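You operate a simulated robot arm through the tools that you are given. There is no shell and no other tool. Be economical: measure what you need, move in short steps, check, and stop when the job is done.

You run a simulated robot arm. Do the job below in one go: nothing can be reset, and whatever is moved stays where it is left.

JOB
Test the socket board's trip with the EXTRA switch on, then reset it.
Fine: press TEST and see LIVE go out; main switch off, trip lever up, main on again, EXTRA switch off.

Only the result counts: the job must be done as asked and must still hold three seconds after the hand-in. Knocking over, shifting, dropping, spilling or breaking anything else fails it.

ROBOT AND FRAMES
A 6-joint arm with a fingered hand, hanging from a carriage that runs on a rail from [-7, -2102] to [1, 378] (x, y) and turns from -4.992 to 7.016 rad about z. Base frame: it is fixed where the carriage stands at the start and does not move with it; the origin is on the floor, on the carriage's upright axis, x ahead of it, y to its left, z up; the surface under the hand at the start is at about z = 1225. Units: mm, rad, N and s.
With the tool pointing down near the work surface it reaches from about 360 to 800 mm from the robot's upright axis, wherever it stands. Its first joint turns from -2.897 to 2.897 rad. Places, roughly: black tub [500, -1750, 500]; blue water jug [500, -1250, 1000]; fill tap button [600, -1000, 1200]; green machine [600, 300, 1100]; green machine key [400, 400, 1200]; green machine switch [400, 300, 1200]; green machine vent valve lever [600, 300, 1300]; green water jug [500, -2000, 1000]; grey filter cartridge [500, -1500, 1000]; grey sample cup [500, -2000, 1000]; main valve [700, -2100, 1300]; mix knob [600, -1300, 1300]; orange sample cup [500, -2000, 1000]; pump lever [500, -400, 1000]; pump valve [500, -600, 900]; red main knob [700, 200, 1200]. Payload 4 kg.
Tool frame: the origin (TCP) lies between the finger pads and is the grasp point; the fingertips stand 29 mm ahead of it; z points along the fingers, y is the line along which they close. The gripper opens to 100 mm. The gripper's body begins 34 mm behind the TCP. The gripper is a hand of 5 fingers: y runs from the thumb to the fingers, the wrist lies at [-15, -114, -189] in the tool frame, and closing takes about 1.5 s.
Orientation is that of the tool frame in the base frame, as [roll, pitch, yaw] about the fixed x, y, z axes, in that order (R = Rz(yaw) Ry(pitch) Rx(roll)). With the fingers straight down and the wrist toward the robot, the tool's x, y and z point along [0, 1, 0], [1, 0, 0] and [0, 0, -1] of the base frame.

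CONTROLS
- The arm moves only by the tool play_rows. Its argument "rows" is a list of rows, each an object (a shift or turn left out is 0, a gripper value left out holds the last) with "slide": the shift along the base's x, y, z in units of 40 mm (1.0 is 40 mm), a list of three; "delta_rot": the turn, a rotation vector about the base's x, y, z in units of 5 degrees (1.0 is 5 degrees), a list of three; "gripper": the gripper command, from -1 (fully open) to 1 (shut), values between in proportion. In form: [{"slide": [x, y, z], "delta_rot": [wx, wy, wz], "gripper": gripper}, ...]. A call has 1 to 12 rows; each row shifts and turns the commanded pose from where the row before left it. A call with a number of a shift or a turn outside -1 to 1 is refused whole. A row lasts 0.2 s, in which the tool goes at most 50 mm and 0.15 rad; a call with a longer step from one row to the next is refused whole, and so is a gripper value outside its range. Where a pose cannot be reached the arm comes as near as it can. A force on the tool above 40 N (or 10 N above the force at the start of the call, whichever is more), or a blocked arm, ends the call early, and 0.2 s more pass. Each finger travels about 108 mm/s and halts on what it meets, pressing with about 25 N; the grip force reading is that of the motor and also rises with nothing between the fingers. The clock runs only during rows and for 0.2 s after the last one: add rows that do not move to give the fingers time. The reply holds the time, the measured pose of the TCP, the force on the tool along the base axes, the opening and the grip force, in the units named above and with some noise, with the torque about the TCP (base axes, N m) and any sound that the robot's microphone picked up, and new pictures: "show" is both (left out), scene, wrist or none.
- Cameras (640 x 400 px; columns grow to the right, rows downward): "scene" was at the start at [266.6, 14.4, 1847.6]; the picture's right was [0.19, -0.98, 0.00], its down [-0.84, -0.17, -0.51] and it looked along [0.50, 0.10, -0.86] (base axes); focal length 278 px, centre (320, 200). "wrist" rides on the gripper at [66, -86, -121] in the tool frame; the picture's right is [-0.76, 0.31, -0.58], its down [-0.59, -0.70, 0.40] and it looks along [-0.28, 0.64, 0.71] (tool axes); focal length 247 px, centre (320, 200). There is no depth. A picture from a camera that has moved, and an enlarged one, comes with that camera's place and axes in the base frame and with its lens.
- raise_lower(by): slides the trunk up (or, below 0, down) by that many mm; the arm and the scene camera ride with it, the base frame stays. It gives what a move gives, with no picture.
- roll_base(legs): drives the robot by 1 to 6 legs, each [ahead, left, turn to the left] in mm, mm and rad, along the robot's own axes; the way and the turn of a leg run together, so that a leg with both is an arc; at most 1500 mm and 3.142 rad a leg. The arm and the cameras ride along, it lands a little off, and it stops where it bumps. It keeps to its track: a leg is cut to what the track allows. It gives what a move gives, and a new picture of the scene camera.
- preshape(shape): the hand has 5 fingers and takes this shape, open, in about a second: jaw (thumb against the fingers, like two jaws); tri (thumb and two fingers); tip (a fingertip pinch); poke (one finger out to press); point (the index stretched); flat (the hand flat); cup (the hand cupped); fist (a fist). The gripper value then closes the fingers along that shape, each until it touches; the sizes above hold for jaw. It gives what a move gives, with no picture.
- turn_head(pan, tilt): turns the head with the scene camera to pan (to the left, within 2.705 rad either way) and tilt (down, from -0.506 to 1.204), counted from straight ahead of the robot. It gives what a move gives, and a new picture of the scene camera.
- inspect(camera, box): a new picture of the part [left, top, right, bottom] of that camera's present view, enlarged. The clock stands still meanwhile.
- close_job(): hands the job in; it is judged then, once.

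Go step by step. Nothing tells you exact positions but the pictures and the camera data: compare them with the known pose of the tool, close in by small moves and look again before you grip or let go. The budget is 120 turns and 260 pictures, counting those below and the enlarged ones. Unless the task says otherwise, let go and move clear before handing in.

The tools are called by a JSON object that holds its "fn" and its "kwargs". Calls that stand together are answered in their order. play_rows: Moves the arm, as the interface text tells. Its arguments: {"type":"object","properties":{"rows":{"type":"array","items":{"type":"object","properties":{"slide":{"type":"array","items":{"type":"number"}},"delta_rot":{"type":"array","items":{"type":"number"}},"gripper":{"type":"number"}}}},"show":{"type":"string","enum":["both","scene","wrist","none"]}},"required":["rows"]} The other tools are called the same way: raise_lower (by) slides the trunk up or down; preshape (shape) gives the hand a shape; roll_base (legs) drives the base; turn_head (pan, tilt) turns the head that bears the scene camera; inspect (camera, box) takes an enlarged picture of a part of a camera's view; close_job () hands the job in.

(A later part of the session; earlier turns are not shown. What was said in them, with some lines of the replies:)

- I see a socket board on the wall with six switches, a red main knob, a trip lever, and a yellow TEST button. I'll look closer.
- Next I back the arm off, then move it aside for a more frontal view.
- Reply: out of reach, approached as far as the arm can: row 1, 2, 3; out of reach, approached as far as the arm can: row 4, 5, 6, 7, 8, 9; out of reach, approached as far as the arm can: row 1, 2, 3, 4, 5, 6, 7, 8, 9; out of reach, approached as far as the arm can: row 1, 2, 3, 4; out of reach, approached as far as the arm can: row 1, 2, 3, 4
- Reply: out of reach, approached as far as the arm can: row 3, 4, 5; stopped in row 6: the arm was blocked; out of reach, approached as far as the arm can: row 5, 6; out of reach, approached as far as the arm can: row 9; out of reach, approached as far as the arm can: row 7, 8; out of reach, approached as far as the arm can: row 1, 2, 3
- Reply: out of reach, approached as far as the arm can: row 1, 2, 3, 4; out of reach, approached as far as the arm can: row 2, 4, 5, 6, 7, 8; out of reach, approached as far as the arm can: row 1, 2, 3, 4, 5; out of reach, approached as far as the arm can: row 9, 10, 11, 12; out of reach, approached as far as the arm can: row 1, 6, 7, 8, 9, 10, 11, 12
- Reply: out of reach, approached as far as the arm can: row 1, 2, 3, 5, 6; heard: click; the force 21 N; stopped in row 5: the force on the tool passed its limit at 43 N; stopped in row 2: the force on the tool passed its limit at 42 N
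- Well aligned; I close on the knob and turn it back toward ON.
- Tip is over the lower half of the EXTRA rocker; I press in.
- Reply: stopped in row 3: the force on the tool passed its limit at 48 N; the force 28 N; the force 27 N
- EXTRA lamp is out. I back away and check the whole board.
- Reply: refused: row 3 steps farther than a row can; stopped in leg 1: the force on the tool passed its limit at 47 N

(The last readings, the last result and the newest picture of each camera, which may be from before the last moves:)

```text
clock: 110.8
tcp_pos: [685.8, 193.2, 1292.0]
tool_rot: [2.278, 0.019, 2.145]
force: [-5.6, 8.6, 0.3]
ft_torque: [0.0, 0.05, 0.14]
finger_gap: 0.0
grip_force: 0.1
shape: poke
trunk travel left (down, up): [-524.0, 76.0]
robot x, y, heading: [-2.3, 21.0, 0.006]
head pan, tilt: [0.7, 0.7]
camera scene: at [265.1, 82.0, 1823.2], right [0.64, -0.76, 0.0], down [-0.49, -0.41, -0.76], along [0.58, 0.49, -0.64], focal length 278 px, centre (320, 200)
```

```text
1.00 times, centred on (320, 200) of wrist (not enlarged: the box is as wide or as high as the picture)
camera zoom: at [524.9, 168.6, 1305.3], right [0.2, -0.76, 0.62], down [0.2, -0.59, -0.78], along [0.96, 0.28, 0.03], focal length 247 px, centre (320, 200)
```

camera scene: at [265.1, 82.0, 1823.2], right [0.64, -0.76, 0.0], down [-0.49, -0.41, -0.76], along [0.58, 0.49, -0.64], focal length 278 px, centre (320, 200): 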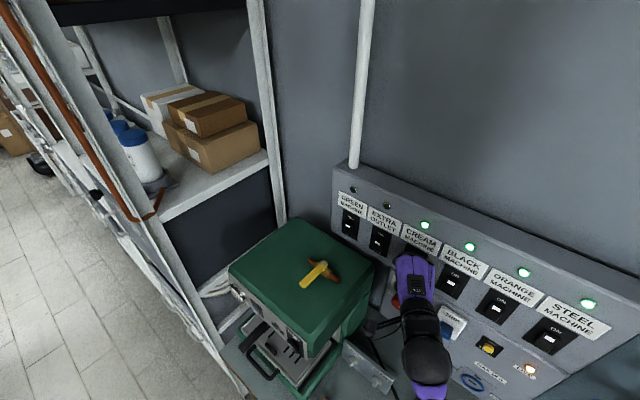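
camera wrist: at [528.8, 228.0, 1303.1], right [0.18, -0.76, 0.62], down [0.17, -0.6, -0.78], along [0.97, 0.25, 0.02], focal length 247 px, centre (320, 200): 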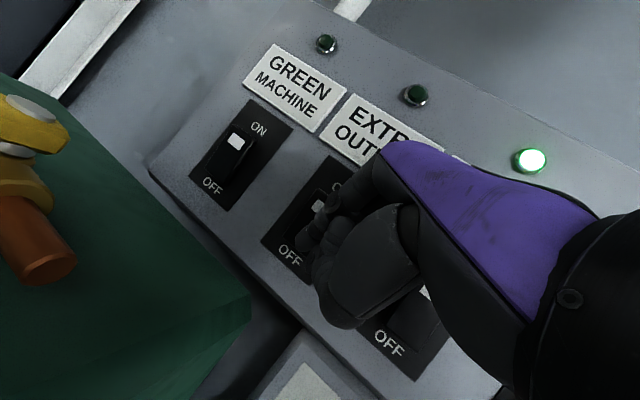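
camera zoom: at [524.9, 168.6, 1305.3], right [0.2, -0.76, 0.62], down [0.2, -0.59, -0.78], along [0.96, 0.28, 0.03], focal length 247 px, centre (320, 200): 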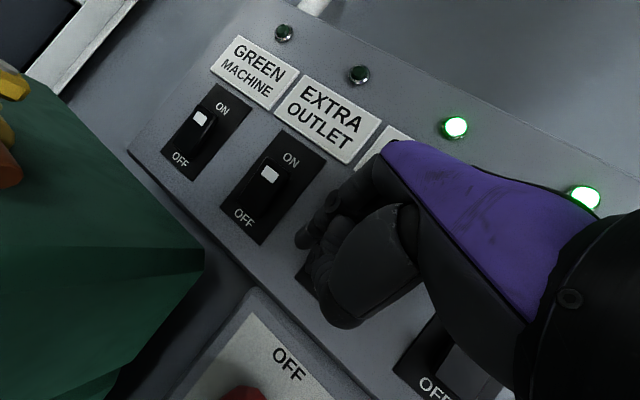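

The retreat was refused, so the base move dragged the fingertip against the side of the CREAM rocker. CREAM is still lit; I now retreat straight out.

{"fn": "play_rows", "kwargs": {"rows": [{"slide": [-0.1, 0.1, 0]}, {"slide": [-0.8, 0.05, 0]}, {"slide": [-1, 0, 0]}, {"slide": [-0.5, 0, 0.8]}, {"slide": [0, 0, 1]}], "show": "wrist"}}

```text
clock: 112.0
tcp_pos: [590.6, 193.6, 1364.8]
tool_rot: [2.278, 0.018, 2.141]
force: [-0.3, 0.2, 0.2]
ft_torque: [0.01, -0.02, -0.02]
finger_gap: 0.0
grip_force: 0.0
shape: poke
trunk travel left (down, up): [-524.0, 76.0]
robot x, y, heading: [2.0, 26.6, 0.004]
head pan, tilt: [0.7, 0.7]
camera wrist: at [429.0, 170.7, 1378.3], right [0.2, -0.76, 0.62], down [0.2, -0.59, -0.78], along [0.96, 0.28, 0.03], focal length 247 px, centre (320, 200)
```

wrist: 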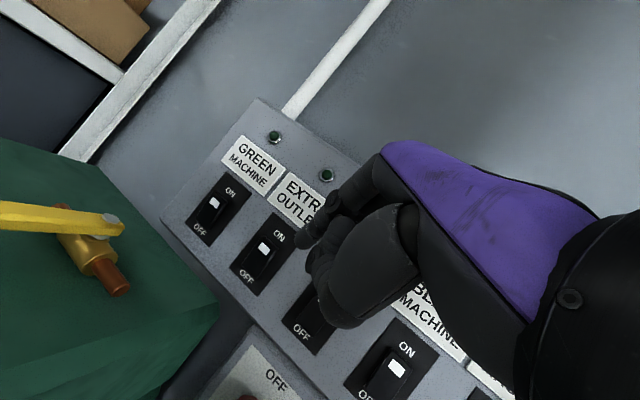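

{"fn": "roll_base", "kwargs": {"legs": [[0, -350, 0]]}}

{"fn": "inspect", "kwargs": {"camera": "scene", "box": [230, 80, 500, 250]}}

```text
clock: 114.2
tcp_pos: [589.5, -155.5, 1366.4]
tool_rot: [2.277, 0.017, 2.147]
force: [-0.2, -0.2, -0.3]
ft_torque: [0.0, 0.0, 0.01]
finger_gap: 0.0
grip_force: 0.0
shape: poke
trunk travel left (down, up): [-524.0, 76.0]
robot x, y, heading: [-2.4, -323.3, 0.003]
head pan, tilt: [0.7, 0.7]
camera scene: at [264.1, -268.3, 1823.3], right [0.65, -0.76, 0.0], down [-0.49, -0.42, -0.76], along [0.58, 0.49, -0.64], focal length 278 px, centre (320, 200)
```

scene: 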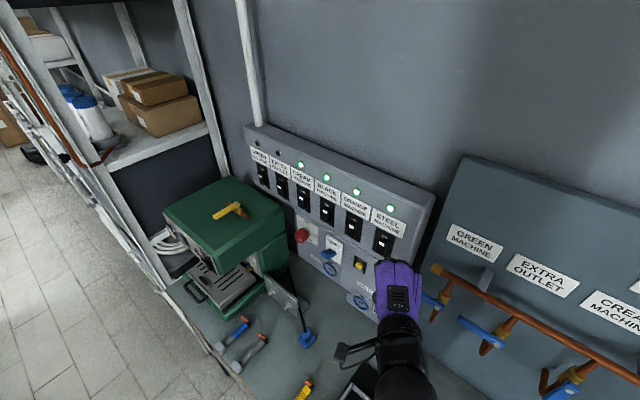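

```text
2.35 times, centred on (365, 165) of scene
camera zoom: at [264.1, -268.3, 1823.3], right [0.65, -0.76, 0.0], down [-0.49, -0.42, -0.76], along [0.58, 0.49, -0.64], focal length 653 px, centre (214, 282)
```

zoom: 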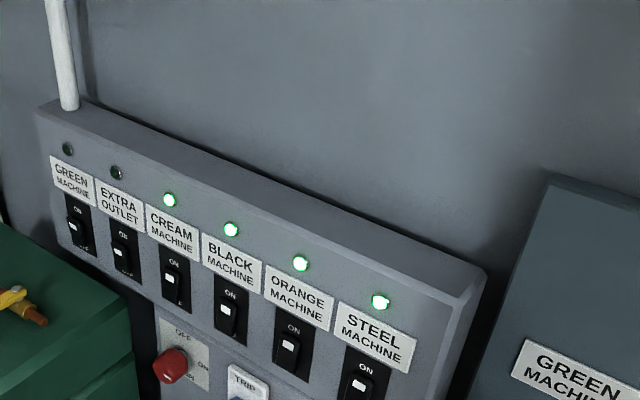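

{"fn": "inspect", "kwargs": {"camera": "scene", "box": [280, 200, 400, 320]}}

{"fn": "inspect", "kwargs": {"camera": "wrist", "box": [0, 0, 640, 400]}}

```text
3.33 times, centred on (340, 260) of scene
camera zoom: at [264.1, -268.3, 1823.3], right [0.65, -0.76, 0.0], down [-0.49, -0.42, -0.76], along [0.58, 0.49, -0.64], focal length 926 px, centre (253, 0)
```

zoom: 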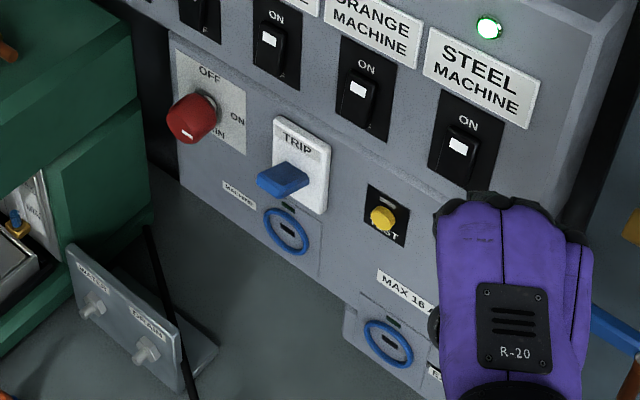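

```text
1.00 times, centred on (320, 200) of wrist (not enlarged: the box is as wide or as high as the picture)
camera zoom: at [428.2, -178.8, 1378.4], right [0.2, -0.76, 0.62], down [0.2, -0.59, -0.78], along [0.96, 0.28, 0.03], focal length 247 px, centre (320, 200)
```

zoom: 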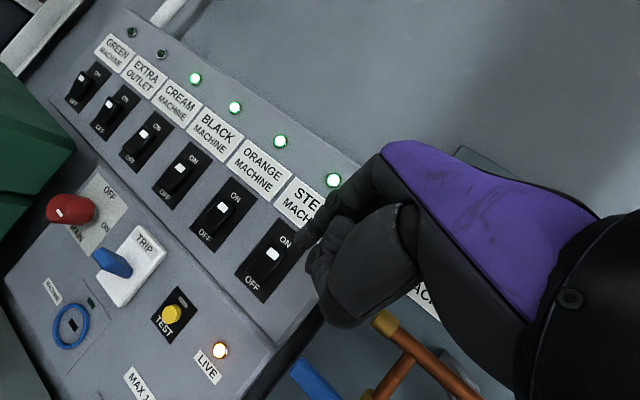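

LIVE is lit, the main switch is on, the trip lever is up, EXTRA is off, and the other lamps are unchanged. The hand is clear, so I hand in.

{"fn": "close_job", "kwargs": {}}

```text
The job is handed in.
```

I tested the socket board's trip with EXTRA on: pressing TEST put LIVE and every lamp out. Then I reset it: main off, trip lever up, main on again (LIVE relit), EXTRA off.

While backing away at the end, the fingertip dragged against the side of the CREAM switch. CREAM stayed on, and nothing else changed in the last pictures.
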